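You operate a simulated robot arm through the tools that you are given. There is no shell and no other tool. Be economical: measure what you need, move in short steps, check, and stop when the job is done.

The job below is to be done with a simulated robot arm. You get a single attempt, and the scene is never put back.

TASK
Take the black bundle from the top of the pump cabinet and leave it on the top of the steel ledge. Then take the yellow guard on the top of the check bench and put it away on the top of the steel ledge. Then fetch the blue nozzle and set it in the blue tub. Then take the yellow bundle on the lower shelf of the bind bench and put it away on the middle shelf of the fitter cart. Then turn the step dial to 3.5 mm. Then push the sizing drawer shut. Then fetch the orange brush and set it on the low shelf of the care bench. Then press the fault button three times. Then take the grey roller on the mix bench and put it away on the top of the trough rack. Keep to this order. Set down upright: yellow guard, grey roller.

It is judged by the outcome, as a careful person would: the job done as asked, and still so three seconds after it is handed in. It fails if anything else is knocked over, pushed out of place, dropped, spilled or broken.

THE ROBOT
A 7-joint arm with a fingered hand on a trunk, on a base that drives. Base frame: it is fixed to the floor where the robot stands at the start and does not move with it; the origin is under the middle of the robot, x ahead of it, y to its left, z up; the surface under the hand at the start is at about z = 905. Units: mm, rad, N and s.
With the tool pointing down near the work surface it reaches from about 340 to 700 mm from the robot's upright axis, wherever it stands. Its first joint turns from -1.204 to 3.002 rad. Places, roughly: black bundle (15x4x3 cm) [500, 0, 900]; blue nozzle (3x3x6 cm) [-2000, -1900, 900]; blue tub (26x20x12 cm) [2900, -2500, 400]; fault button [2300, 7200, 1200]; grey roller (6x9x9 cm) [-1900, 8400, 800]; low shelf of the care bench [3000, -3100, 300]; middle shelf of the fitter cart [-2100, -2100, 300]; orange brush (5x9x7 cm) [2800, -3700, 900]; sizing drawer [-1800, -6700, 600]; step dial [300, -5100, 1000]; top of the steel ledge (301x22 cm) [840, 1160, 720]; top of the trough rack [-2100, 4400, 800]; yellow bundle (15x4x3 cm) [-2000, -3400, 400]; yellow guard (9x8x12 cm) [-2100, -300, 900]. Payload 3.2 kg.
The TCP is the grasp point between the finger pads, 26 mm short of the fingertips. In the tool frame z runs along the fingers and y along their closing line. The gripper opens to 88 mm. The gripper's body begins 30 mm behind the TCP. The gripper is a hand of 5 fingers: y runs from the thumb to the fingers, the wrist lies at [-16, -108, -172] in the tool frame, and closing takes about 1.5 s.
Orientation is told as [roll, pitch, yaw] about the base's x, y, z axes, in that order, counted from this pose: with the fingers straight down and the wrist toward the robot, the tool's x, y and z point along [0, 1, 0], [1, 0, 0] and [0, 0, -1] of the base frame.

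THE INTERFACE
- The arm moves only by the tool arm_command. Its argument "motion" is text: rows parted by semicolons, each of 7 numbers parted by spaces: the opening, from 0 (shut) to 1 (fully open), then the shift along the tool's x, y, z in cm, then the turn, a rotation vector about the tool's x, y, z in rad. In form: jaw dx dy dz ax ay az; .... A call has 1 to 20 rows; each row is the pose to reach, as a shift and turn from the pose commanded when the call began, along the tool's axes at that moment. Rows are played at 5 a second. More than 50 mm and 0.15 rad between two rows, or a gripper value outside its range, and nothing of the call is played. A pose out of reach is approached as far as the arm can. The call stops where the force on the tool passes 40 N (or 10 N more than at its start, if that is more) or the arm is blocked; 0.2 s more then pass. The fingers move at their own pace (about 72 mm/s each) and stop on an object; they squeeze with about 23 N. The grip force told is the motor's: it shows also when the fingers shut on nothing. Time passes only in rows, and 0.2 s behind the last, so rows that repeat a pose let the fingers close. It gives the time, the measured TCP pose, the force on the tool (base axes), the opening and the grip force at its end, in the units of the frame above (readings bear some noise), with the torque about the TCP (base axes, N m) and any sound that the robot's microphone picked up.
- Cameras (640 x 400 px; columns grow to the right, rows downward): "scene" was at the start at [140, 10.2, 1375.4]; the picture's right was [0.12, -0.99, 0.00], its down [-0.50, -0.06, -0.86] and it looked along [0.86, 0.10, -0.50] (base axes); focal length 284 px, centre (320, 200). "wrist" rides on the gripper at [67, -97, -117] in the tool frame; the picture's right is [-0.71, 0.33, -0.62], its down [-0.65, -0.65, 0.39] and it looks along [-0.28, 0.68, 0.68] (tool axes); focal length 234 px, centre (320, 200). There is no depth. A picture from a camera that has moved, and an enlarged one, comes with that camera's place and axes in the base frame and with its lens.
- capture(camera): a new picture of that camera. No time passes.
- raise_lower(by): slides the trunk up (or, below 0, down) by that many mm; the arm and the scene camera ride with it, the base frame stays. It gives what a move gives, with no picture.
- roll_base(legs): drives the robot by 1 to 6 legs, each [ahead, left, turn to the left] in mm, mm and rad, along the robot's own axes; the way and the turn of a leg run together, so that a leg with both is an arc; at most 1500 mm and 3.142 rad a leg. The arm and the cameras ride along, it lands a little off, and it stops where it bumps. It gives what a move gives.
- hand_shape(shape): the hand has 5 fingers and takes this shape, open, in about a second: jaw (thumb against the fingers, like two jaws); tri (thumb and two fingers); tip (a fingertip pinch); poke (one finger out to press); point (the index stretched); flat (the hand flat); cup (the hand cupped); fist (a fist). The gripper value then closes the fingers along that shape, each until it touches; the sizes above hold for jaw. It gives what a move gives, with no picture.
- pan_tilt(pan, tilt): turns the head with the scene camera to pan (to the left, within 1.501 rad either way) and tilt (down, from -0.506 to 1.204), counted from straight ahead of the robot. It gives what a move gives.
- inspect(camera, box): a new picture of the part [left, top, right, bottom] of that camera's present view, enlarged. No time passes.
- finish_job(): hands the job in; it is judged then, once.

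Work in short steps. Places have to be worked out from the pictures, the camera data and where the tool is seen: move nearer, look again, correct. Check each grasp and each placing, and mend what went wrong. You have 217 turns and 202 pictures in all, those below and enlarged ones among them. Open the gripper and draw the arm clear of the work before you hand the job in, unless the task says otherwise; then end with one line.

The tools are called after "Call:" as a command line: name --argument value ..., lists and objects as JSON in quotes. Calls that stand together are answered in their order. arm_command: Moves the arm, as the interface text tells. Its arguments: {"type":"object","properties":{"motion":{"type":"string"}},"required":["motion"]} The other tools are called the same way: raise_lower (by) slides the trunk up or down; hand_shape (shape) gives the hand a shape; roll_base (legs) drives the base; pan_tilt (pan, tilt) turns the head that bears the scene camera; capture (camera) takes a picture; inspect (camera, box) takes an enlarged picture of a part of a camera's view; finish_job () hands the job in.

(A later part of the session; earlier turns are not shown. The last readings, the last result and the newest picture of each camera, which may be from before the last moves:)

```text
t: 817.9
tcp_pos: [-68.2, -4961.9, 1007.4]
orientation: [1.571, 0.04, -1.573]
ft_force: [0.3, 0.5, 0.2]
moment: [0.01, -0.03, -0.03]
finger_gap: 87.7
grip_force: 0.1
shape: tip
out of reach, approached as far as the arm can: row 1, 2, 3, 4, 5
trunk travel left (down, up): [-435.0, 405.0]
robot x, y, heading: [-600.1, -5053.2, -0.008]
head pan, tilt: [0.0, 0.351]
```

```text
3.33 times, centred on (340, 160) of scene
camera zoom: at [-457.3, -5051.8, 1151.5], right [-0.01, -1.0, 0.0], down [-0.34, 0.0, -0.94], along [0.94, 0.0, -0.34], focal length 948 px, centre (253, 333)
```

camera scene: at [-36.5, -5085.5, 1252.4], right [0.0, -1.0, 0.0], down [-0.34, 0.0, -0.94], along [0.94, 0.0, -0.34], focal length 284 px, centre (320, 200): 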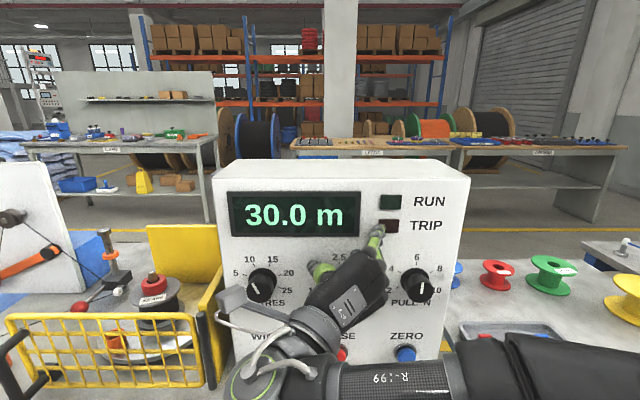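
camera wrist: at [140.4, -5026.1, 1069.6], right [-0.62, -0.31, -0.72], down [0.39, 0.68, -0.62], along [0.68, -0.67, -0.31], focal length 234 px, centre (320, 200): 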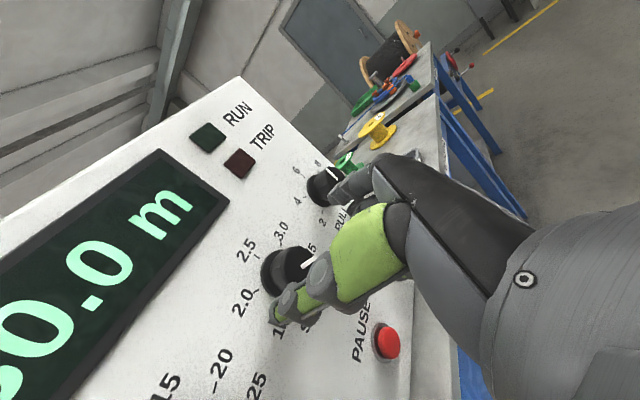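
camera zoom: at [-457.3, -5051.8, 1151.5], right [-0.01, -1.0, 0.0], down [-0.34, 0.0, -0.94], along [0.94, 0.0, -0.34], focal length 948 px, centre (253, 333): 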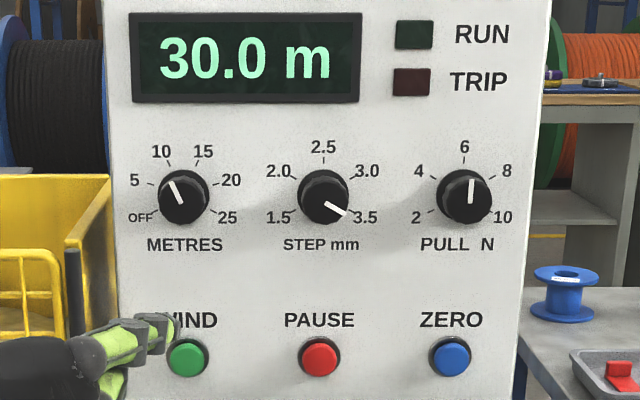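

STEP is at 3.5, the other dials unchanged. Next the sizing drawer: I roll the hand back, make a fist, and drive to y≈-6600 facing west.

Call:
arm_command --motion "1 0 0 0 0 0 -0.14; 1 0 2 0 0 0 -0.28; 1 0 4 0 0 0 -0.42; 1 0 6 0 0 0 -0.56; 1 0 8 0 0 0 -0.7; 1 0 10 0 0 0 -0.84; 1 0 10 0 0 0 -0.98; 1 0 10 0 0 0 -1.12; 1 0 10 0 0 0 -1.2; 1 0 10 0 0 0 -1.2"

Call:
hand_shape --shape "fist"

Call:
roll_base --legs '[[0, 0, -1.563], [1500, 0, 0], [0, 0, -1.571]]'

Call:
pan_tilt --pan 0.1 --tilt 0.45

Call:
capture --camera "scene"

```text
t: 820.1
tcp_pos: [-70.6, -5062.3, 1004.1]
orientation: [1.568, -1.162, -1.571]
ft_force: [-0.1, 0.7, 0.8]
moment: [0.01, -0.03, 0.0]
finger_gap: 87.8
grip_force: 0.2
shape: tip
trunk travel left (down, up): [-435.0, 405.0]
robot x, y, heading: [-601.4, -5048.6, -0.002]
head pan, tilt: [0.0, 0.351]
```

```text
t: 821.0
tcp_pos: [-70.5, -5061.9, 1004.7]
orientation: [1.571, -1.158, -1.572]
ft_force: [0.2, -0.1, -0.3]
moment: [-0.01, 0.03, -0.01]
finger_gap: 0.0
grip_force: 0.1
shape: fist
trunk travel left (down, up): [-435.0, 405.0]
robot x, y, heading: [-603.4, -5051.6, -0.007]
head pan, tilt: [0.0, 0.351]
```

```text
t: 836.1
tcp_pos: [-1097.3, -6550.5, 1005.9]
orientation: [1.57, -1.159, 1.579]
ft_force: [0.6, -0.3, 0.2]
moment: [-0.02, 0.01, -0.01]
finger_gap: 0.1
grip_force: 0.0
shape: fist
trunk travel left (down, up): [-435.0, 405.0]
robot x, y, heading: [-567.1, -6553.0, -3.137]
head pan, tilt: [0.0, 0.351]
```

```text
t: 836.8
tcp_pos: [-1098.1, -6551.0, 1004.5]
orientation: [1.571, -1.16, 1.58]
ft_force: [1.1, -0.2, -0.1]
moment: [-0.01, 0.02, 0.01]
finger_gap: 0.0
grip_force: 0.1
shape: fist
trunk travel left (down, up): [-435.0, 405.0]
robot x, y, heading: [-568.5, -6556.5, -3.139]
head pan, tilt: [0.099, 0.45]
```

```text
69 pictures are left
camera scene: at [-708.8, -6567.7, 1142.4], right [-0.1, 0.99, 0.0], down [0.43, 0.05, -0.9], along [-0.9, -0.09, -0.43], focal length 284 px, centre (320, 200)
```

scene: 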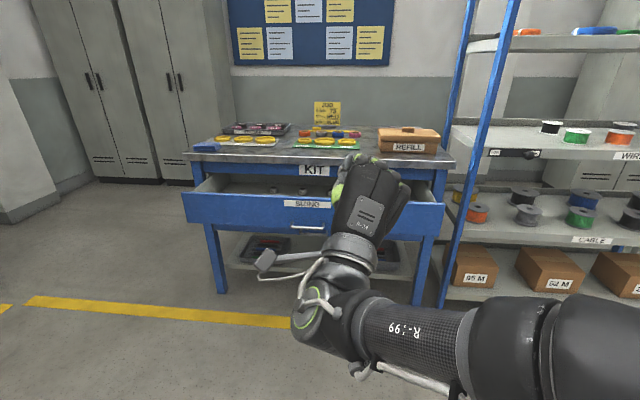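

The SIZING drawer stands open, front face near x≈-1700, y −7234…−6200, z≈600. I lower the fist to its level and approach its centre.

Call:
raise_lower --by -395

Call:
roll_base --legs '[[470, 166, 0]]'

Call:
capture --camera "scene"

Call:
capture --camera "wrist"

```text
t: 840.6
tcp_pos: [-1096.9, -6550.6, 608.5]
orientation: [1.572, -1.157, 1.581]
ft_force: [-0.1, 0.1, -0.1]
moment: [-0.03, -0.03, 0.03]
finger_gap: 0.0
grip_force: 0.0
shape: fist
trunk travel left (down, up): [-40.0, 800.0]
robot x, y, heading: [-566.1, -6559.1, -3.131]
head pan, tilt: [0.099, 0.45]
```

```text
t: 843.5
tcp_pos: [-1565.7, -6717.3, 609.5]
orientation: [1.571, -1.158, 1.581]
ft_force: [0.1, -0.3, 0.0]
moment: [0.02, 0.0, 0.01]
finger_gap: 0.0
grip_force: 0.0
shape: fist
trunk travel left (down, up): [-40.0, 800.0]
robot x, y, heading: [-1032.0, -6721.1, -3.137]
head pan, tilt: [0.099, 0.45]
```

```text
68 pictures are left
camera scene: at [-1177.1, -6734.6, 747.4], right [-0.1, 0.99, 0.0], down [0.43, 0.05, -0.9], along [-0.9, -0.09, -0.44], focal length 284 px, centre (320, 200)
```

scene: 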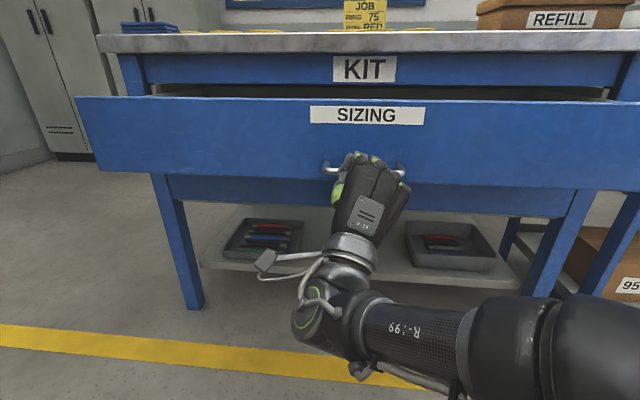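

```text
67 pictures are left
camera wrist: at [-1448.2, -6816.5, 546.9], right [0.62, 0.79, 0.02], down [-0.39, 0.33, -0.86], along [-0.68, 0.52, 0.51], focal length 234 px, centre (320, 200)
```

wrist: 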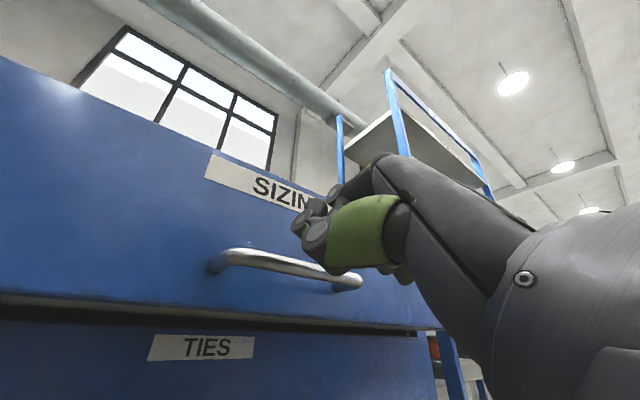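

Fist is level with the face just above the handle after a 25 mm raise. I advance in short base steps watching the force.

Call:
raise_lower --by 25

Call:
roll_base --legs '[[110, 0, 0]]'

Call:
capture --camera "wrist"

```text
t: 844.2
tcp_pos: [-1565.7, -6716.7, 634.8]
orientation: [1.568, -1.158, 1.58]
ft_force: [-0.4, -0.1, -0.5]
moment: [-0.03, -0.01, -0.03]
finger_gap: 0.0
grip_force: 0.2
shape: fist
trunk travel left (down, up): [-65.0, 775.0]
robot x, y, heading: [-1038.5, -6726.5, -3.137]
head pan, tilt: [0.099, 0.45]
```

```text
t: 845.4
tcp_pos: [-1678.1, -6717.1, 633.7]
orientation: [1.57, -1.16, 1.579]
ft_force: [0.5, 0.2, -0.5]
moment: [0.01, 0.0, -0.01]
finger_gap: 83.4
grip_force: 0.0
shape: fist
trunk travel left (down, up): [-65.0, 775.0]
robot x, y, heading: [-1148.5, -6724.5, -3.138]
head pan, tilt: [0.099, 0.45]
```

```text
66 pictures are left
camera wrist: at [-1560.8, -6816.7, 571.9], right [0.62, 0.79, 0.02], down [-0.39, 0.33, -0.86], along [-0.68, 0.52, 0.51], focal length 234 px, centre (320, 200)
```

wrist: 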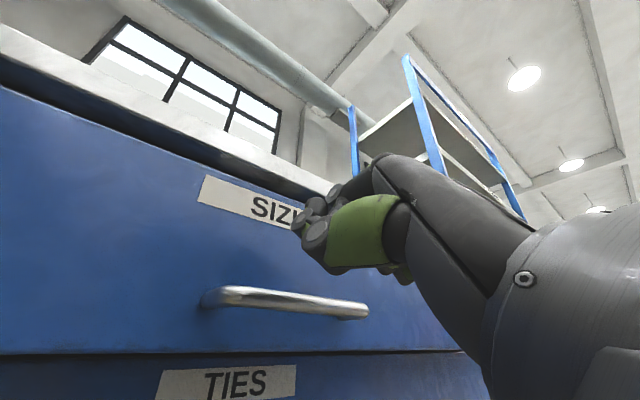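

The drawer has moved inward. I push on in short steps with force checks.

Call:
roll_base --legs '[[25, 0, 0]]'

Call:
capture --camera "scene"

```text
t: 846.2
tcp_pos: [-1703.9, -6718.3, 633.7]
orientation: [1.571, -1.159, 1.579]
ft_force: [-0.6, -0.3, 0.1]
moment: [-0.01, -0.03, -0.01]
finger_gap: 83.6
grip_force: 0.1
shape: fist
trunk travel left (down, up): [-65.0, 775.0]
robot x, y, heading: [-1174.8, -6723.8, -3.142]
head pan, tilt: [0.099, 0.45]
```

```text
65 pictures are left
camera scene: at [-1315.3, -6735.2, 772.4], right [-0.1, 0.99, 0.0], down [0.43, 0.04, -0.9], along [-0.9, -0.09, -0.44], focal length 284 px, centre (320, 200)
```

scene: 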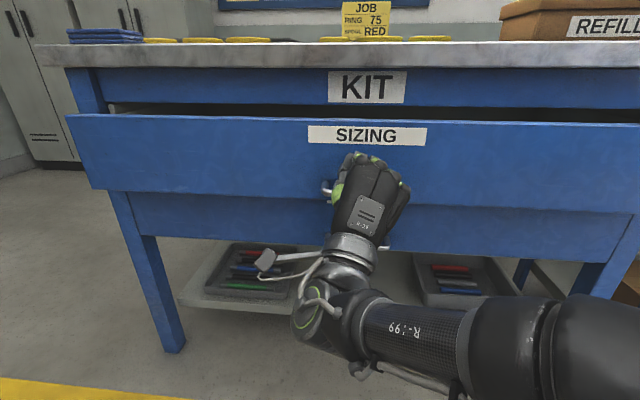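

Still partly open. Continue 40 mm.

Call:
roll_base --legs '[[40, 0, 0]]'

Call:
capture --camera "scene"

```text
t: 847.1
tcp_pos: [-1743.8, -6718.7, 633.8]
orientation: [1.57, -1.16, 1.581]
ft_force: [-0.3, -0.1, 0.6]
moment: [-0.02, 0.05, -0.01]
finger_gap: 83.7
grip_force: 0.0
shape: fist
trunk travel left (down, up): [-65.0, 775.0]
robot x, y, heading: [-1215.2, -6725.0, -3.134]
head pan, tilt: [0.099, 0.45]
```

```text
64 pictures are left
camera scene: at [-1355.2, -6735.4, 772.4], right [-0.1, 0.99, 0.0], down [0.43, 0.05, -0.9], along [-0.9, -0.09, -0.44], focal length 284 px, centre (320, 200)
```

scene: 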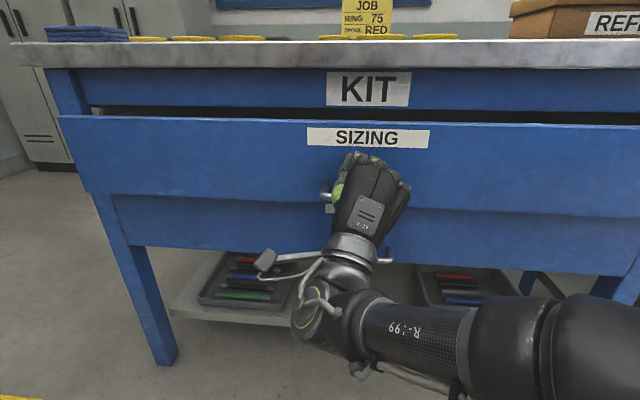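

Nearly shut. I finish with force-limited arm pushes.

Call:
arm_command --motion "0 0 0 1 0 0 0; 0 0 0 2 0 0 0; 0 0 0 3 0 0 0; 0 0 0 4 0 0 0; 0 0 0 5 0 0 0; 0 0 0 5 0 0 0"

Call:
capture --camera "scene"

```text
t: 848.5
tcp_pos: [-1793.9, -6718.9, 634.3]
orientation: [1.569, -1.159, 1.58]
ft_force: [-0.7, -1.2, -0.5]
moment: [-0.02, 0.02, 0.01]
finger_gap: 83.4
grip_force: 0.0
shape: fist
trunk travel left (down, up): [-65.0, 775.0]
robot x, y, heading: [-1214.9, -6726.4, -3.14]
head pan, tilt: [0.099, 0.45]
```

```text
63 pictures are left
camera scene: at [-1355.3, -6735.4, 772.4], right [-0.1, 0.99, 0.0], down [0.43, 0.05, -0.9], along [-0.9, -0.09, -0.44], focal length 284 px, centre (320, 200)
```

scene: 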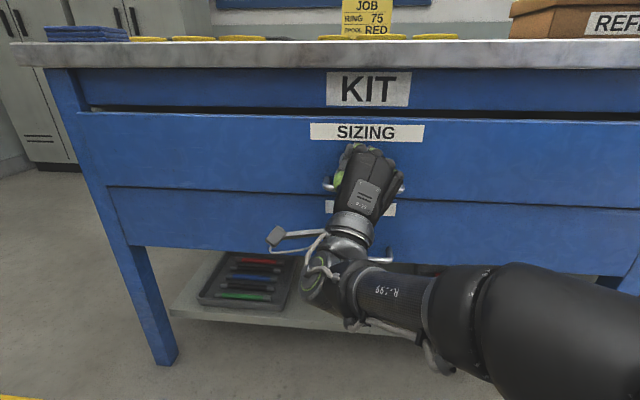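

Almost flush. Push further until resistance.

Call:
arm_command --motion "0 0 0 1 0 0 0; 0 0 0 2 0 0 0; 0 0 0 3 0 0 0; 0 0 0 4 0 0 0; 0 0 0 4 0 0 0"

Call:
capture --camera "scene"

```text
t: 849.3
tcp_pos: [-1814.6, -6720.2, 633.4]
orientation: [1.577, -1.162, 1.574]
ft_force: [20.2, 4.1, -4.6]
moment: [0.09, 0.07, 0.32]
finger_gap: 83.5
grip_force: 0.1
shape: fist
trunk travel left (down, up): [-65.0, 775.0]
robot x, y, heading: [-1211.3, -6725.6, -3.136]
head pan, tilt: [0.099, 0.45]
stopped in row 3: the force on the tool passed its limit at 57 N (the readings are from after the stop); the commanded pose is now the measured one
```

```text
62 pictures are left
camera scene: at [-1352.9, -6734.9, 772.6], right [-0.1, 0.99, 0.0], down [0.43, 0.04, -0.9], along [-0.9, -0.09, -0.43], focal length 284 px, centre (320, 200)
```

scene: 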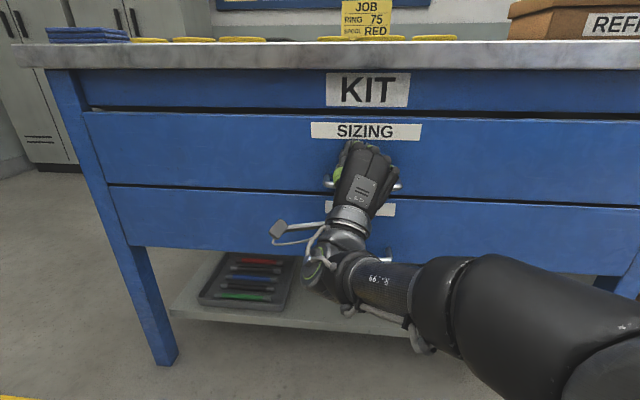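

The drawer is shut against its stop, flush with the one below. I withdraw, raise, return the hand to pointing down, and drive around to the east side.

Call:
arm_command --motion "0 0 0 -3 0 0 0; 0 0 0 -7 0 0 0; 0 0 0 -7 0 0 0"

Call:
roll_base --legs '[[-560, 0, 0]]'

Call:
raise_lower --by 400

Call:
hand_shape --shape "jaw"

Call:
arm_command --motion "1 0 0 0 0 0 -0.13; 1 0 0 0 0 0 -0.26; 1 0 0 0 0 0 -0.40; 1 0 0 0 0 0 -0.40"

Call:
arm_command --motion "1 0 0 -0.5 0.14 0 0; 1 0 0 -1 0.28 0 0; 1 0 0 -1.5 0.42 0 0; 1 0 0 -2 0.56 0 0; 1 0 0 -2 0.70 0 0; 1 0 0 -2 0.84 0 0; 1 0 0 -2 0.98 0 0; 1 0 0 -2 1.12 0 0; 1 0 0 -2 1.26 0 0; 1 0 0 -2 1.40 0 0; 1 0 0 -2 1.5 0 0; 1 0 0 -2 1.57 0 0; 1 0 0 -2 1.57 0 0"

```text
t: 850.1
tcp_pos: [-1746.2, -6721.2, 632.2]
orientation: [1.566, -1.161, 1.584]
ft_force: [0.2, 0.7, -0.1]
moment: [-0.01, -0.03, -0.01]
finger_gap: 83.8
grip_force: 0.0
shape: fist
trunk travel left (down, up): [-65.0, 775.0]
robot x, y, heading: [-1214.2, -6725.8, -3.141]
head pan, tilt: [0.099, 0.45]
```

```text
t: 853.3
tcp_pos: [-1184.0, -6718.9, 633.4]
orientation: [1.568, -1.161, 1.582]
ft_force: [-0.2, -0.5, 0.2]
moment: [-0.01, -0.02, 0.02]
finger_gap: 83.4
grip_force: 0.1
shape: fist
trunk travel left (down, up): [-65.0, 775.0]
robot x, y, heading: [-650.4, -6723.1, -3.143]
head pan, tilt: [0.099, 0.45]
```

```text
t: 857.1
tcp_pos: [-1184.0, -6715.5, 1033.7]
orientation: [1.567, -1.159, 1.582]
ft_force: [-0.9, -0.9, 0.0]
moment: [0.0, 0.01, -0.01]
finger_gap: 83.6
grip_force: 0.0
shape: fist
trunk travel left (down, up): [-465.0, 375.0]
robot x, y, heading: [-650.3, -6722.3, -3.138]
head pan, tilt: [0.099, 0.45]
```

```text
t: 858.0
tcp_pos: [-1184.4, -6716.7, 1032.6]
orientation: [1.568, -1.16, 1.582]
ft_force: [0.5, 0.1, 0.1]
moment: [0.0, 0.02, 0.03]
finger_gap: 87.6
grip_force: 0.1
shape: jaw
trunk travel left (down, up): [-465.0, 375.0]
robot x, y, heading: [-648.0, -6725.3, -3.141]
head pan, tilt: [0.099, 0.45]
```

```text
t: 859.0
tcp_pos: [-1185.3, -6717.0, 1032.6]
orientation: [1.435, -1.562, 1.714]
ft_force: [-0.5, -0.7, 0.1]
moment: [0.04, -0.04, -0.03]
finger_gap: 87.6
grip_force: 0.1
shape: jaw
trunk travel left (down, up): [-465.0, 375.0]
robot x, y, heading: [-651.0, -6724.2, -3.141]
head pan, tilt: [0.099, 0.45]
```

```text
t: 861.8
tcp_pos: [-1164.1, -6716.3, 1032.6]
orientation: [0.01, 0.002, -3.133]
ft_force: [-0.4, 0.8, -0.8]
moment: [0.01, 0.01, -0.01]
finger_gap: 87.6
grip_force: 0.1
shape: jaw
trunk travel left (down, up): [-465.0, 375.0]
robot x, y, heading: [-652.1, -6722.7, -3.141]
head pan, tilt: [0.099, 0.45]
```

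Hand is back to straight down. Drive around to the east aisle, stopping near y≈-3900.

Call:
roll_base --legs '[[0, 0, 1.571], [600, 0, 0], [0, 0, 1.571], [0, -650, 0], [1300, 0, 0], [1250, 0, 0]]'

Call:
roll_base --legs '[[0, 0, 1.571], [1500, 0, 0], [1500, 0, 0], [900, 0, 0]]'

Call:
pan_tilt --pan -1.3 --tilt 0.4

Call:
capture --camera "scene"

```text
t: 888.2
tcp_pos: [2430.7, -8062.4, 1032.2]
orientation: [0.011, 0.0, -0.024]
ft_force: [-0.2, -0.4, -0.4]
moment: [-0.01, 0.02, -0.01]
finger_gap: 87.9
grip_force: 0.2
shape: jaw
trunk travel left (down, up): [-465.0, 375.0]
robot x, y, heading: [1914.2, -8038.9, -0.033]
head pan, tilt: [0.099, 0.45]
```

```text
t: 910.8
tcp_pos: [2247.6, -3644.7, 1032.4]
orientation: [0.009, 0.0, 1.488]
ft_force: [0.0, 0.5, -0.6]
moment: [-0.02, -0.02, -0.01]
finger_gap: 87.8
grip_force: 0.1
shape: jaw
trunk travel left (down, up): [-465.0, 375.0]
robot x, y, heading: [2194.3, -4158.0, 1.481]
head pan, tilt: [0.099, 0.45]
```

```text
t: 912.3
tcp_pos: [2247.4, -3645.7, 1032.4]
orientation: [0.01, 0.0, 1.487]
ft_force: [-0.1, 0.0, 0.1]
moment: [-0.01, -0.02, -0.02]
finger_gap: 87.8
grip_force: 0.2
shape: jaw
trunk travel left (down, up): [-465.0, 375.0]
robot x, y, heading: [2194.4, -4156.6, 1.478]
head pan, tilt: [-1.3, 0.4]
```

```text
61 pictures are left
camera scene: at [2289.7, -4089.7, 1177.0], right [0.18, -0.98, 0.0], down [-0.38, -0.07, -0.92], along [0.91, 0.17, -0.39], focal length 284 px, centre (320, 200)
```

scene: 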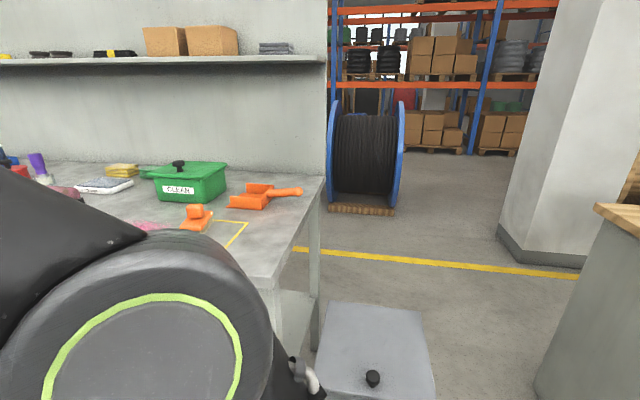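

Two orange things are on the care bench's south end; I zoom in.

Call:
inspect --camera "scene" --box '[140, 150, 320, 260]'

```text
3.56 times, centred on (230, 205) of scene
camera zoom: at [2289.7, -4089.7, 1177.0], right [0.18, -0.98, 0.0], down [-0.38, -0.07, -0.92], along [0.91, 0.17, -0.39], focal length 1012 px, centre (640, 182)
```

zoom: 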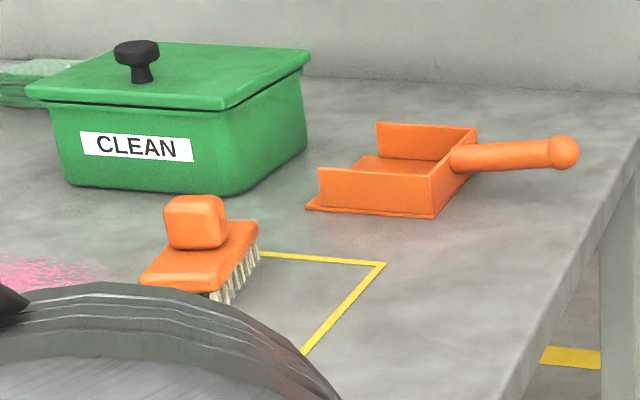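

The orange brush stands at about (2855, -3676), handle block up. I move alongside, face the bench, and look from above.

Call:
roll_base --legs '[[490, 0, 0], [0, 0, -1.48], [60, 0, 0]]'

Call:
pan_tilt --pan 0.1 --tilt 0.6

Call:
capture --camera "wrist"

Call:
capture --camera "scene"

```text
t: 919.3
tcp_pos: [2809.9, -3659.8, 1031.6]
orientation: [0.011, 0.003, 0.031]
ft_force: [-0.2, 0.6, 0.0]
moment: [0.01, 0.02, 0.01]
finger_gap: 88.1
grip_force: 0.1
shape: jaw
trunk travel left (down, up): [-465.0, 375.0]
robot x, y, heading: [2292.9, -3665.2, 0.024]
head pan, tilt: [-1.3, 0.4]
```

```text
t: 920.9
tcp_pos: [2808.7, -3659.2, 1032.4]
orientation: [0.011, 0.001, 0.031]
ft_force: [0.4, 0.6, -0.1]
moment: [0.0, -0.03, 0.0]
finger_gap: 88.1
grip_force: 0.0
shape: jaw
trunk travel left (down, up): [-465.0, 375.0]
robot x, y, heading: [2295.8, -3663.6, 0.026]
head pan, tilt: [0.099, 0.6]
```

```text
59 pictures are left
camera wrist: at [2709.1, -3597.0, 1150.3], right [0.35, -0.7, 0.62], down [-0.63, -0.67, -0.4], along [0.69, -0.25, -0.68], focal length 234 px, centre (320, 200)
```

wrist: 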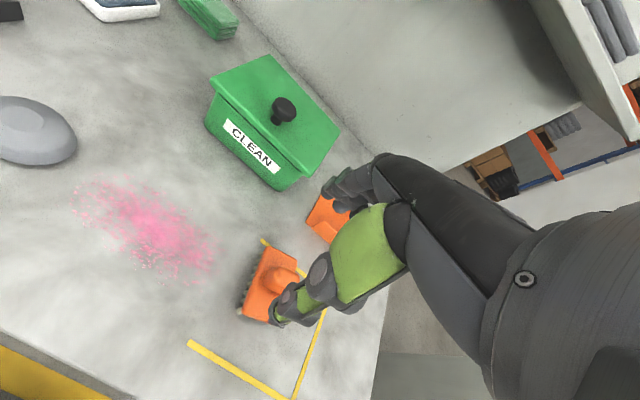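

```text
58 pictures are left
camera scene: at [2433.4, -3654.1, 1158.8], right [0.12, -0.99, 0.0], down [-0.56, -0.07, -0.83], along [0.82, 0.1, -0.56], focal length 284 px, centre (320, 200)
```

scene: 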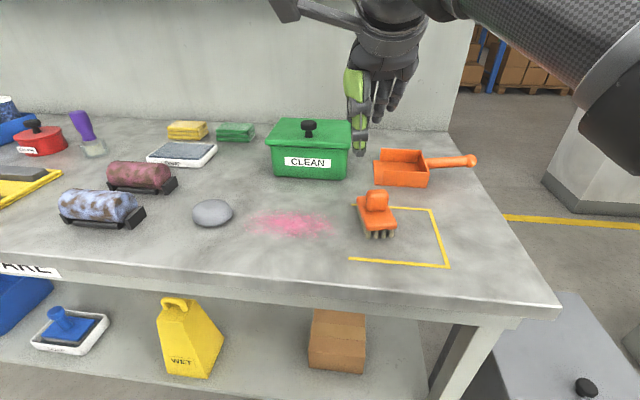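

Brush centre about (2832, -3702), long axis near x; I'll grip the handle block along x. Move above and look.

Call:
arm_command --motion "1 -2 1 2 0 0 -0.08; 1 -4.4 2.5 4 0 0 -0.16; 1 -4.4 2.5 7 0 0 -0.16; 1 -4.4 2.5 7 0 0 -0.16"

Call:
capture --camera "wrist"

Call:
inspect --camera "scene" --box '[320, 120, 480, 260]'

```text
t: 921.9
tcp_pos: [2837.3, -3702.3, 959.7]
orientation: [0.01, -0.002, 0.192]
ft_force: [0.6, 0.0, 0.3]
moment: [-0.01, -0.02, 0.0]
finger_gap: 87.9
grip_force: 0.1
shape: jaw
trunk travel left (down, up): [-465.0, 375.0]
robot x, y, heading: [2295.3, -3662.3, 0.021]
head pan, tilt: [0.099, 0.6]
```

```text
57 pictures are left
camera wrist: at [2728.0, -3656.0, 1078.1], right [0.46, -0.64, 0.62], down [-0.52, -0.76, -0.4], along [0.72, -0.14, -0.68], focal length 234 px, centre (320, 200)
```

wrist: 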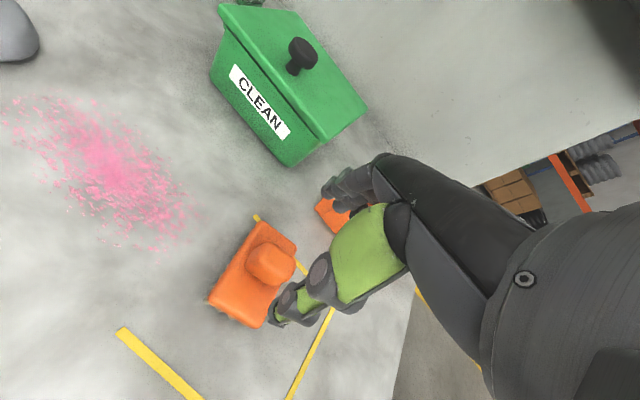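

```text
2.86 times, centred on (400, 190) of scene
camera zoom: at [2433.4, -3654.2, 1158.8], right [0.12, -0.99, 0.0], down [-0.56, -0.07, -0.83], along [0.82, 0.1, -0.56], focal length 813 px, centre (91, 229)
```

zoom: 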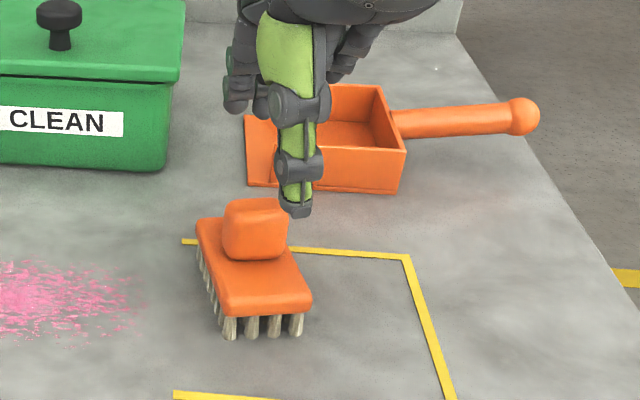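

The handle block centre is about (2842, -3702), top ~902. Descend so the tips sit just above the brush base, and close.

Call:
arm_command --motion "1 0 0.5 2 0 0 0; 1 0 0.5 4 0 0 0; 1 0 0.5 5.6 0 0 0; 1 0 0.5 5.6 0 0 0; 0 0 0.5 5.6 0 0 0; 0 0 0.5 5.6 0 0 0; 0 0 0.5 5.6 0 0 0; 0 0 0.5 5.6 0 0 0; 0 0 0.5 5.6 0 0 0; 0 0 0.5 5.6 0 0 0; 0 0 0.5 5.6 0 0 0; 0 0 0.5 5.6 0 0 0"

Call:
inspect --camera "scene" --box '[320, 120, 480, 260]'

```text
t: 924.5
tcp_pos: [2839.5, -3700.4, 907.2]
orientation: [0.01, -0.004, 0.191]
ft_force: [1.5, 0.0, 5.7]
moment: [0.01, 0.07, -0.01]
finger_gap: 31.0
grip_force: 22.8
shape: jaw
trunk travel left (down, up): [-465.0, 375.0]
robot x, y, heading: [2295.3, -3663.2, 0.03]
head pan, tilt: [0.099, 0.6]
```

```text
2.86 times, centred on (400, 190) of scene
camera zoom: at [2432.5, -3654.0, 1159.0], right [0.12, -0.99, 0.0], down [-0.56, -0.07, -0.83], along [0.82, 0.1, -0.56], focal length 813 px, centre (91, 229)
```

zoom: 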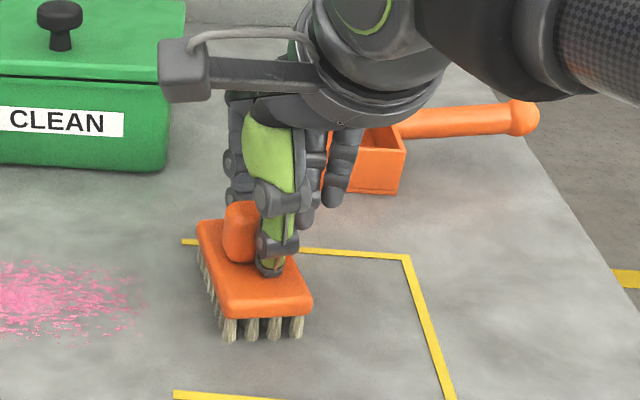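

Gripped (31 mm). Lift, back out from the bench, and lower the trunk in front of a gap on the shelf (y≈-3455, between the WET sign and the carton).

Call:
arm_command --motion "0 0 0 -2 0 0 0; 0 0 0 -5 0 0 0; 0 0 0 -9 0 0 0; 0 0 0 -12 0 0 0; 0 0 0 -12 0 0 0"

Call:
roll_base --legs '[[-420, 0, 0], [0, 245, -0.025]]'

Call:
raise_lower --by -400

Call:
pan_tilt --pan 0.1 --tilt 0.35

Call:
capture --camera "scene"

Call:
capture --camera "wrist"

```text
t: 925.7
tcp_pos: [2840.8, -3702.3, 1026.1]
orientation: [0.012, 0.001, 0.192]
ft_force: [-0.3, 0.4, -1.0]
moment: [0.01, -0.04, 0.0]
finger_gap: 31.0
grip_force: 23.2
shape: jaw
trunk travel left (down, up): [-465.0, 375.0]
robot x, y, heading: [2291.8, -3661.8, 0.028]
head pan, tilt: [0.099, 0.6]
```

```text
t: 929.6
tcp_pos: [2416.0, -3477.6, 1026.4]
orientation: [0.011, -0.001, 0.173]
ft_force: [-0.2, 0.7, -1.8]
moment: [-0.04, -0.03, 0.02]
finger_gap: 30.8
grip_force: 23.4
shape: jaw
trunk travel left (down, up): [-465.0, 375.0]
robot x, y, heading: [1872.8, -3436.7, 0.015]
head pan, tilt: [0.099, 0.6]
```

```text
t: 933.5
tcp_pos: [2414.7, -3479.6, 627.0]
orientation: [0.009, -0.003, 0.172]
ft_force: [-0.2, -1.0, -0.3]
moment: [0.0, -0.02, -0.03]
finger_gap: 30.8
grip_force: 22.8
shape: jaw
trunk travel left (down, up): [-65.0, 775.0]
robot x, y, heading: [1871.7, -3429.5, 0.004]
head pan, tilt: [0.099, 0.6]
```

```text
t: 934.2
tcp_pos: [2416.2, -3478.7, 626.2]
orientation: [0.01, -0.001, 0.175]
ft_force: [0.0, -0.1, -1.3]
moment: [-0.02, 0.01, -0.01]
finger_gap: 30.9
grip_force: 23.1
shape: jaw
trunk travel left (down, up): [-65.0, 775.0]
robot x, y, heading: [1872.0, -3430.6, 0.013]
head pan, tilt: [0.099, 0.351]
```

```text
54 pictures are left
camera scene: at [2014.9, -3422.4, 781.5], right [0.11, -0.99, 0.0], down [-0.34, -0.04, -0.94], along [0.93, 0.1, -0.34], focal length 284 px, centre (320, 200)
```

scene: 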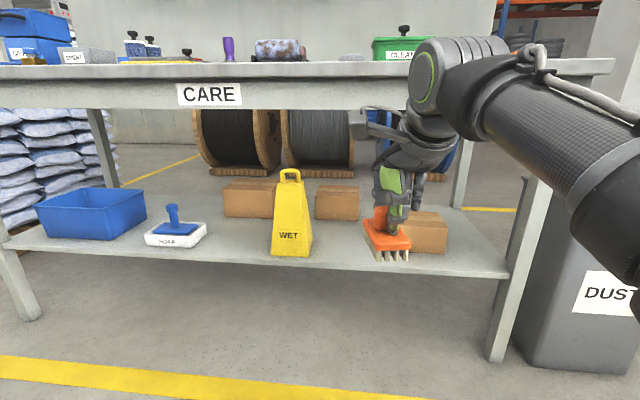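

```text
53 pictures are left
camera wrist: at [2308.3, -3430.7, 744.3], right [0.45, -0.65, 0.62], down [-0.53, -0.75, -0.4], along [0.72, -0.15, -0.68], focal length 234 px, centre (320, 200)
```

wrist: 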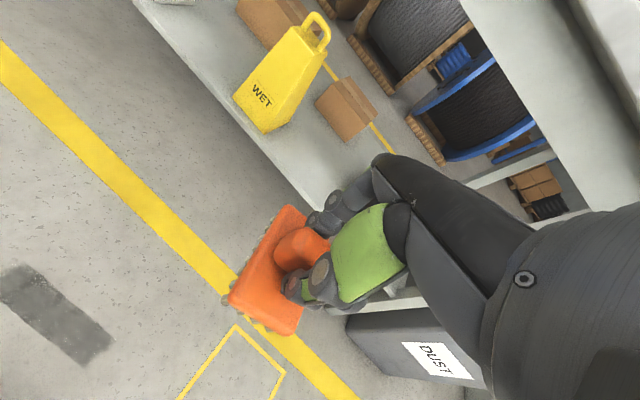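

Free spot at about (2840, -3450). Lower the trunk fully and the arm to bring the brush ~30 mm above shelf level, then check.

Call:
raise_lower --by -60

Call:
arm_command --motion "0 0 0 3.5 0 0 0; 0 0 0 7 0 0 0; 0 0 0 10.5 0 0 0; 0 0 0 13 0 0 0; 0 0 0 13 0 0 0"

Call:
roll_base --legs '[[200, 28, 0]]'

Call:
capture --camera "scene"

```text
t: 935.2
tcp_pos: [2416.7, -3478.3, 565.3]
orientation: [0.011, -0.002, 0.174]
ft_force: [-0.4, 0.5, -1.2]
moment: [0.01, -0.04, 0.01]
finger_gap: 31.0
grip_force: 23.2
shape: jaw
trunk travel left (down, up): [-5.0, 835.0]
robot x, y, heading: [1873.1, -3434.9, 0.011]
head pan, tilt: [0.099, 0.351]
```

```text
t: 936.5
tcp_pos: [2416.5, -3477.1, 434.7]
orientation: [0.009, 0.0, 0.173]
ft_force: [0.5, -0.2, -1.0]
moment: [0.0, 0.0, 0.01]
finger_gap: 31.1
grip_force: 22.5
shape: jaw
trunk travel left (down, up): [-5.0, 835.0]
robot x, y, heading: [1871.6, -3431.6, 0.01]
head pan, tilt: [0.099, 0.351]
```

```text
t: 938.1
tcp_pos: [2617.8, -3447.8, 435.6]
orientation: [0.01, -0.003, 0.173]
ft_force: [-0.3, -0.7, -0.4]
moment: [-0.04, -0.02, 0.01]
finger_gap: 30.9
grip_force: 23.1
shape: jaw
trunk travel left (down, up): [-5.0, 835.0]
robot x, y, heading: [2077.8, -3403.9, 0.007]
head pan, tilt: [0.099, 0.351]
```

```text
52 pictures are left
camera scene: at [2217.1, -3393.0, 721.5], right [0.11, -0.99, 0.0], down [-0.34, -0.04, -0.94], along [0.93, 0.1, -0.34], focal length 284 px, centre (320, 200)
```

scene: 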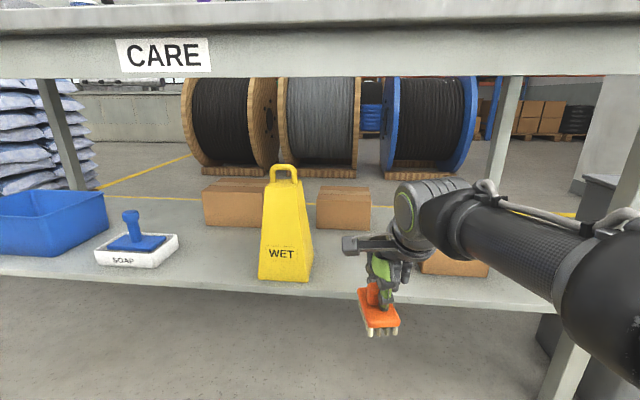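

Brush bottom ~361, shelf ~336, both neighbours clear. Drive in 225 mm.

Call:
roll_base --legs '[[225, 0, 0]]'

Call:
capture --camera "wrist"

Call:
capture --camera "scene"

```text
t: 939.8
tcp_pos: [2843.5, -3445.2, 435.9]
orientation: [0.009, -0.001, 0.173]
ft_force: [0.4, 0.2, -1.0]
moment: [0.0, -0.02, 0.01]
finger_gap: 30.7
grip_force: 22.6
shape: jaw
trunk travel left (down, up): [-5.0, 835.0]
robot x, y, heading: [2299.8, -3404.5, 0.013]
head pan, tilt: [0.099, 0.351]
```

```text
51 pictures are left
camera wrist: at [2736.7, -3397.3, 553.2], right [0.45, -0.65, 0.62], down [-0.53, -0.75, -0.4], along [0.72, -0.15, -0.68], focal length 234 px, centre (320, 200)
```

wrist: 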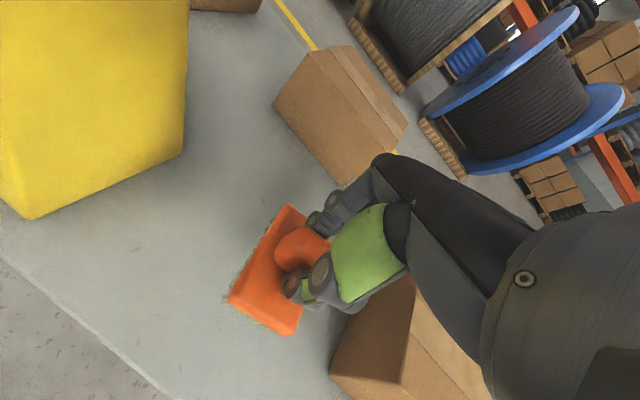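

```text
50 pictures are left
camera scene: at [2443.3, -3391.4, 721.5], right [0.11, -0.99, 0.0], down [-0.34, -0.04, -0.94], along [0.93, 0.1, -0.34], focal length 284 px, centre (320, 200)
```

scene: 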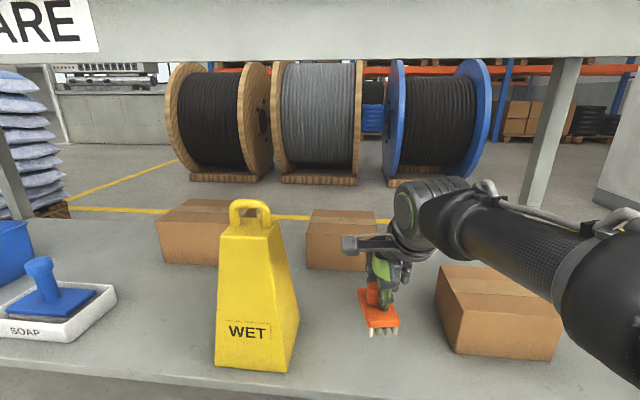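

Well placed. Lower to contact in small steps.

Call:
arm_command --motion "0 0 0 0.8 0 0 0; 0 0 0 1.6 0 0 0; 0 0 0 2.0 0 0 0; 0 0 0 2.0 0 0 0"

Call:
arm_command --motion "0 0 0 0.4 0 0 0; 0 0 0 0.8 0 0 0; 0 0 0 0.8 0 0 0"

```text
t: 940.8
tcp_pos: [2844.5, -3444.8, 414.3]
orientation: [0.011, -0.002, 0.172]
ft_force: [0.2, -0.2, -2.1]
moment: [-0.01, -0.03, -0.04]
finger_gap: 30.8
grip_force: 22.8
shape: jaw
trunk travel left (down, up): [-5.0, 835.0]
robot x, y, heading: [2300.3, -3400.1, 0.007]
head pan, tilt: [0.099, 0.351]
```

```text
t: 941.6
tcp_pos: [2843.5, -3445.1, 408.1]
orientation: [0.011, -0.002, 0.174]
ft_force: [-0.4, -0.5, -2.0]
moment: [0.01, -0.05, -0.05]
finger_gap: 30.5
grip_force: 23.3
shape: jaw
trunk travel left (down, up): [-5.0, 835.0]
robot x, y, heading: [2300.0, -3401.8, 0.003]
head pan, tilt: [0.099, 0.351]
```

Call:
arm_command --motion "0 0 0 0.4 0 0 0; 0 0 0 0.8 0 0 0; 0 0 0 0.8 0 0 0"

Call:
arm_command --motion "0 0 0 0.3 0 0 0; 0 0 0 0.5 0 0 0; 0 0 0 0.5 0 0 0"

```text
t: 942.4
tcp_pos: [2843.7, -3444.7, 400.4]
orientation: [0.012, -0.001, 0.173]
ft_force: [-0.4, 0.7, -0.6]
moment: [0.0, 0.0, -0.03]
finger_gap: 30.8
grip_force: 23.1
shape: jaw
trunk travel left (down, up): [-5.0, 835.0]
robot x, y, heading: [2296.7, -3397.9, 0.005]
head pan, tilt: [0.099, 0.351]
```

```text
t: 943.2
tcp_pos: [2844.0, -3445.3, 393.2]
orientation: [0.01, -0.003, 0.174]
ft_force: [-0.7, -0.4, -1.9]
moment: [-0.01, -0.02, 0.01]
finger_gap: 30.9
grip_force: 23.4
shape: jaw
trunk travel left (down, up): [-5.0, 835.0]
robot x, y, heading: [2298.1, -3400.3, 0.011]
head pan, tilt: [0.099, 0.351]
```

Call:
arm_command --motion "0 0 0 0.3 0 0 0; 0 0 0 0.6 0 0 0; 0 0 0 0.6 0 0 0"

Call:
inspect --camera "scene" --box '[300, 220, 480, 380]'

```text
t: 944.0
tcp_pos: [2845.2, -3444.5, 387.3]
orientation: [0.01, -0.001, 0.173]
ft_force: [1.0, -0.3, -1.2]
moment: [0.01, -0.02, 0.03]
finger_gap: 30.6
grip_force: 23.0
shape: jaw
trunk travel left (down, up): [-5.0, 835.0]
robot x, y, heading: [2300.6, -3399.1, 0.005]
head pan, tilt: [0.099, 0.351]
```

```text
2.50 times, centred on (390, 300) of scene
camera zoom: at [2443.3, -3391.4, 721.5], right [0.11, -0.99, 0.0], down [-0.34, -0.04, -0.94], along [0.93, 0.1, -0.34], focal length 711 px, centre (145, -50)
```

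zoom: 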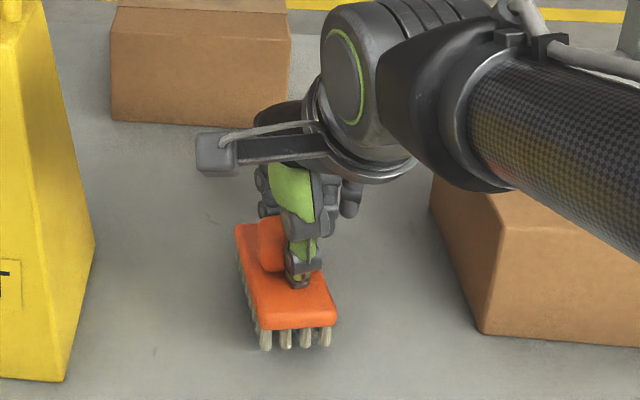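

Call:
arm_command --motion "0 0 0 0.3 0 0 0; 0 0 0 0.6 0 0 0; 0 0 0 0.6 0 0 0"

Call:
arm_command --motion "0 0 0 0.3 0 0 0; 0 0 0 0.5 0 0 0; 0 0 0 0.5 0 0 0"

```text
t: 944.8
tcp_pos: [2842.9, -3444.1, 382.9]
orientation: [0.011, -0.003, 0.173]
ft_force: [-0.2, -0.2, -1.2]
moment: [0.0, -0.05, 0.01]
finger_gap: 31.1
grip_force: 23.3
shape: jaw
trunk travel left (down, up): [-5.0, 835.0]
robot x, y, heading: [2299.3, -3399.1, 0.004]
head pan, tilt: [0.099, 0.351]
```

```text
t: 945.6
tcp_pos: [2845.0, -3444.5, 377.3]
orientation: [0.01, -0.002, 0.173]
ft_force: [-0.5, 0.0, 0.4]
moment: [-0.01, -0.07, 0.03]
finger_gap: 30.7
grip_force: 23.2
shape: jaw
trunk travel left (down, up): [-5.0, 835.0]
robot x, y, heading: [2301.5, -3400.5, 0.006]
head pan, tilt: [0.099, 0.351]
```

Call:
arm_command --motion "0 0 0 0.3 0 0 0; 0 0 0 0.5 0 0 0; 0 0 0 0.5 0 0 0"

Call:
inspect --camera "scene" --box '[300, 220, 480, 380]'

```text
t: 946.4
tcp_pos: [2843.8, -3444.9, 376.6]
orientation: [0.011, -0.014, 0.173]
ft_force: [-0.1, -1.0, 25.7]
moment: [-0.08, 1.12, 0.04]
finger_gap: 30.2
grip_force: 23.7
shape: jaw
trunk travel left (down, up): [-5.0, 835.0]
robot x, y, heading: [2300.7, -3397.8, 0.01]
head pan, tilt: [0.099, 0.351]
```

```text
2.50 times, centred on (390, 300) of scene
camera zoom: at [2441.1, -3391.3, 722.4], right [0.11, -0.99, 0.0], down [-0.34, -0.04, -0.94], along [0.94, 0.1, -0.34], focal length 711 px, centre (145, -50)
```

zoom: 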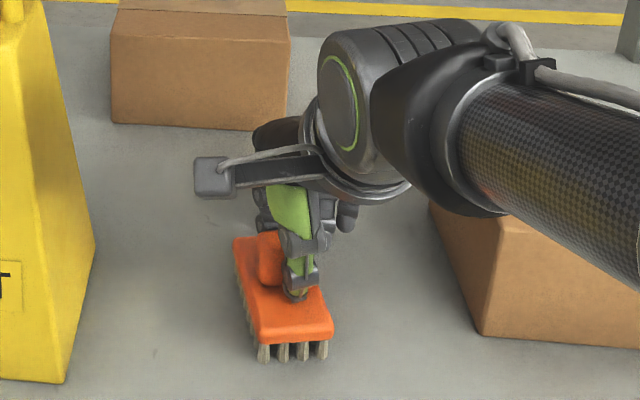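

Contact (shelf ≈302). Relax, release, and rise.

Call:
arm_command --motion "0 0 0 -0.4 0 0 0; 0 0 0 -0.4 0 0 0; 0.7 0 0 -0.4 0 0 0; 0.7 0 0 -0.4 0 0 0; 0.7 0 0 -0.4 0 0 0; 0.7 0 0 -0.4 0 0 0; 0.7 0 0 -2 0 0 0; 0.7 0 0 -5 0 0 0; 0.7 0 0 -9 0 0 0; 0.7 0 0 -11 0 0 0; 0.7 0 0 -11 0 0 0"

Call:
capture --camera "scene"

```text
t: 948.8
tcp_pos: [2845.2, -3445.7, 483.7]
orientation: [0.011, -0.001, 0.174]
ft_force: [-0.3, -0.2, -0.6]
moment: [0.01, -0.01, -0.02]
finger_gap: 61.5
grip_force: 0.1
shape: jaw
trunk travel left (down, up): [-5.0, 835.0]
robot x, y, heading: [2300.1, -3400.0, 0.005]
head pan, tilt: [0.099, 0.351]
```

```text
47 pictures are left
camera scene: at [2443.2, -3391.4, 721.6], right [0.11, -0.99, 0.0], down [-0.34, -0.04, -0.94], along [0.93, 0.1, -0.34], focal length 284 px, centre (320, 200)
```

scene: 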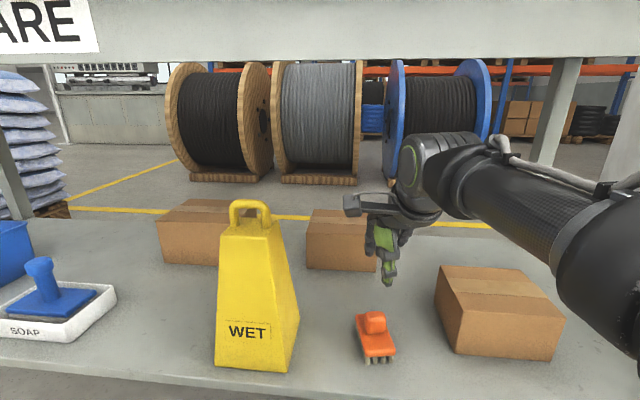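

The brush is on the shelf and nothing else moved. I back out, raise the trunk, and head north toward the fault button.

Call:
roll_base --legs '[[-360, 0, 0]]'

Call:
raise_lower --by 400

Call:
raise_lower --by 250

Call:
roll_base --legs '[[0, 0, 1.566], [1500, 0, 0], [1500, 0, 0], [1300, 0, 0]]'

Call:
pan_tilt --pan 0.0 --tilt 0.25

Call:
capture --camera "scene"

```text
t: 951.0
tcp_pos: [2498.1, -3446.6, 482.5]
orientation: [0.009, -0.002, 0.174]
ft_force: [0.3, 0.0, 0.0]
moment: [0.02, -0.01, -0.02]
finger_gap: 61.2
grip_force: 0.0
shape: jaw
trunk travel left (down, up): [-5.0, 835.0]
robot x, y, heading: [1950.2, -3407.8, 0.009]
head pan, tilt: [0.099, 0.351]
```

```text
t: 954.9
tcp_pos: [2498.6, -3448.1, 882.5]
orientation: [0.008, -0.002, 0.175]
ft_force: [0.3, -0.5, 1.0]
moment: [-0.03, 0.02, 0.02]
finger_gap: 61.2
grip_force: 0.1
shape: jaw
trunk travel left (down, up): [-405.0, 435.0]
robot x, y, heading: [1949.9, -3404.7, 0.011]
head pan, tilt: [0.099, 0.351]
```

```text
t: 957.5
tcp_pos: [2498.3, -3447.6, 1132.7]
orientation: [0.01, -0.002, 0.175]
ft_force: [-0.8, 1.7, -0.3]
moment: [-0.05, 0.02, 0.02]
finger_gap: 61.2
grip_force: 0.1
shape: jaw
trunk travel left (down, up): [-655.0, 185.0]
robot x, y, heading: [1952.2, -3405.7, 0.005]
head pan, tilt: [0.099, 0.351]
```

```text
t: 982.1
tcp_pos: [1990.3, 1478.9, 1133.6]
orientation: [0.01, -0.001, 1.717]
ft_force: [0.4, 0.8, -0.6]
moment: [0.02, 0.01, -0.02]
finger_gap: 61.1
grip_force: 0.1
shape: jaw
trunk travel left (down, up): [-655.0, 185.0]
robot x, y, heading: [1930.3, 937.2, 1.55]
head pan, tilt: [0.099, 0.351]
```

```text
t: 982.8
tcp_pos: [1990.4, 1478.2, 1133.7]
orientation: [0.011, -0.003, 1.718]
ft_force: [-0.2, -0.1, 0.1]
moment: [0.03, 0.0, 0.0]
finger_gap: 61.2
grip_force: 0.2
shape: jaw
trunk travel left (down, up): [-655.0, 185.0]
robot x, y, heading: [1932.6, 935.2, 1.549]
head pan, tilt: [0.0, 0.25]
```

```text
46 pictures are left
camera scene: at [1934.2, 1077.7, 1381.0], right [1.0, -0.02, 0.0], down [0.0, -0.25, -0.97], along [0.02, 0.97, -0.25], focal length 284 px, centre (320, 200)
```

scene: 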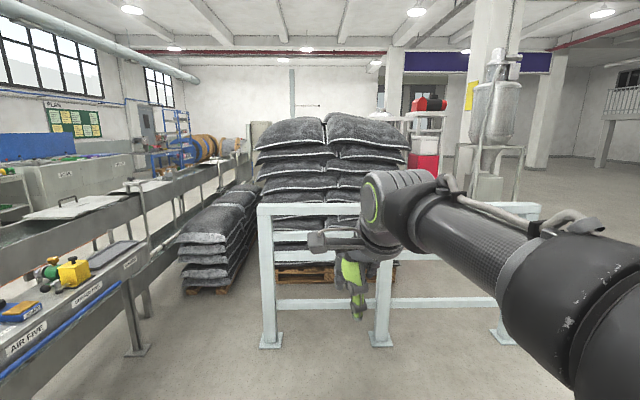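

A guard rail spans x 1640–3220 at y≈2670. I go around its east end, passing between it and the white pole.

Call:
roll_base --legs '[[950, 0, 0], [0, 0, -1.549], [1400, 0, 0], [400, 0, 0], [0, 0, 1.571]]'

Call:
pan_tilt --pan 0.2 --tilt 0.25

Call:
capture --camera "scene"

```text
t: 1003.7
tcp_pos: [3750.3, 2545.4, 1132.2]
orientation: [0.009, -0.001, 1.787]
ft_force: [-0.4, -0.6, -0.1]
moment: [0.01, 0.0, -0.02]
finger_gap: 61.3
grip_force: 0.0
shape: jaw
trunk travel left (down, up): [-655.0, 185.0]
robot x, y, heading: [3727.8, 1997.8, 1.618]
head pan, tilt: [0.0, 0.25]
```

```text
t: 1004.4
tcp_pos: [3751.2, 2546.4, 1132.9]
orientation: [0.01, -0.003, 1.784]
ft_force: [-0.2, -0.2, -0.2]
moment: [-0.03, -0.03, 0.02]
finger_gap: 61.2
grip_force: 0.0
shape: jaw
trunk travel left (down, up): [-655.0, 185.0]
robot x, y, heading: [3730.1, 1996.5, 1.615]
head pan, tilt: [0.201, 0.25]
```

```text
45 pictures are left
camera scene: at [3703.5, 2140.0, 1381.0], right [0.97, 0.25, 0.0], down [0.06, -0.24, -0.97], along [-0.24, 0.94, -0.25], focal length 284 px, centre (320, 200)
```

scene: 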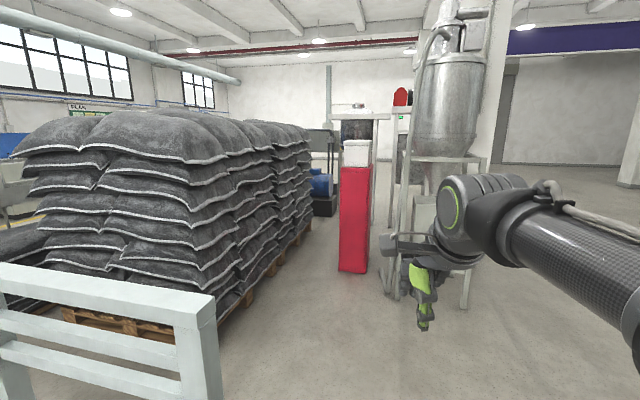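

Call:
inspect --camera "scene" --box '[290, 70, 430, 280]'

```text
1.90 times, centred on (360, 175) of scene
camera zoom: at [3703.5, 2140.0, 1381.0], right [0.97, 0.25, 0.0], down [0.06, -0.24, -0.97], along [-0.24, 0.94, -0.25], focal length 542 px, centre (244, 248)
```

zoom: 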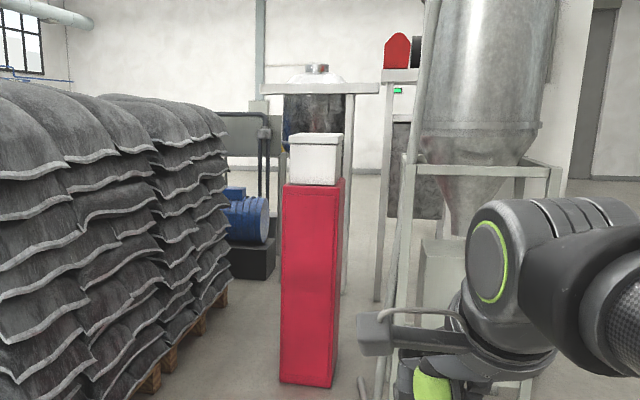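

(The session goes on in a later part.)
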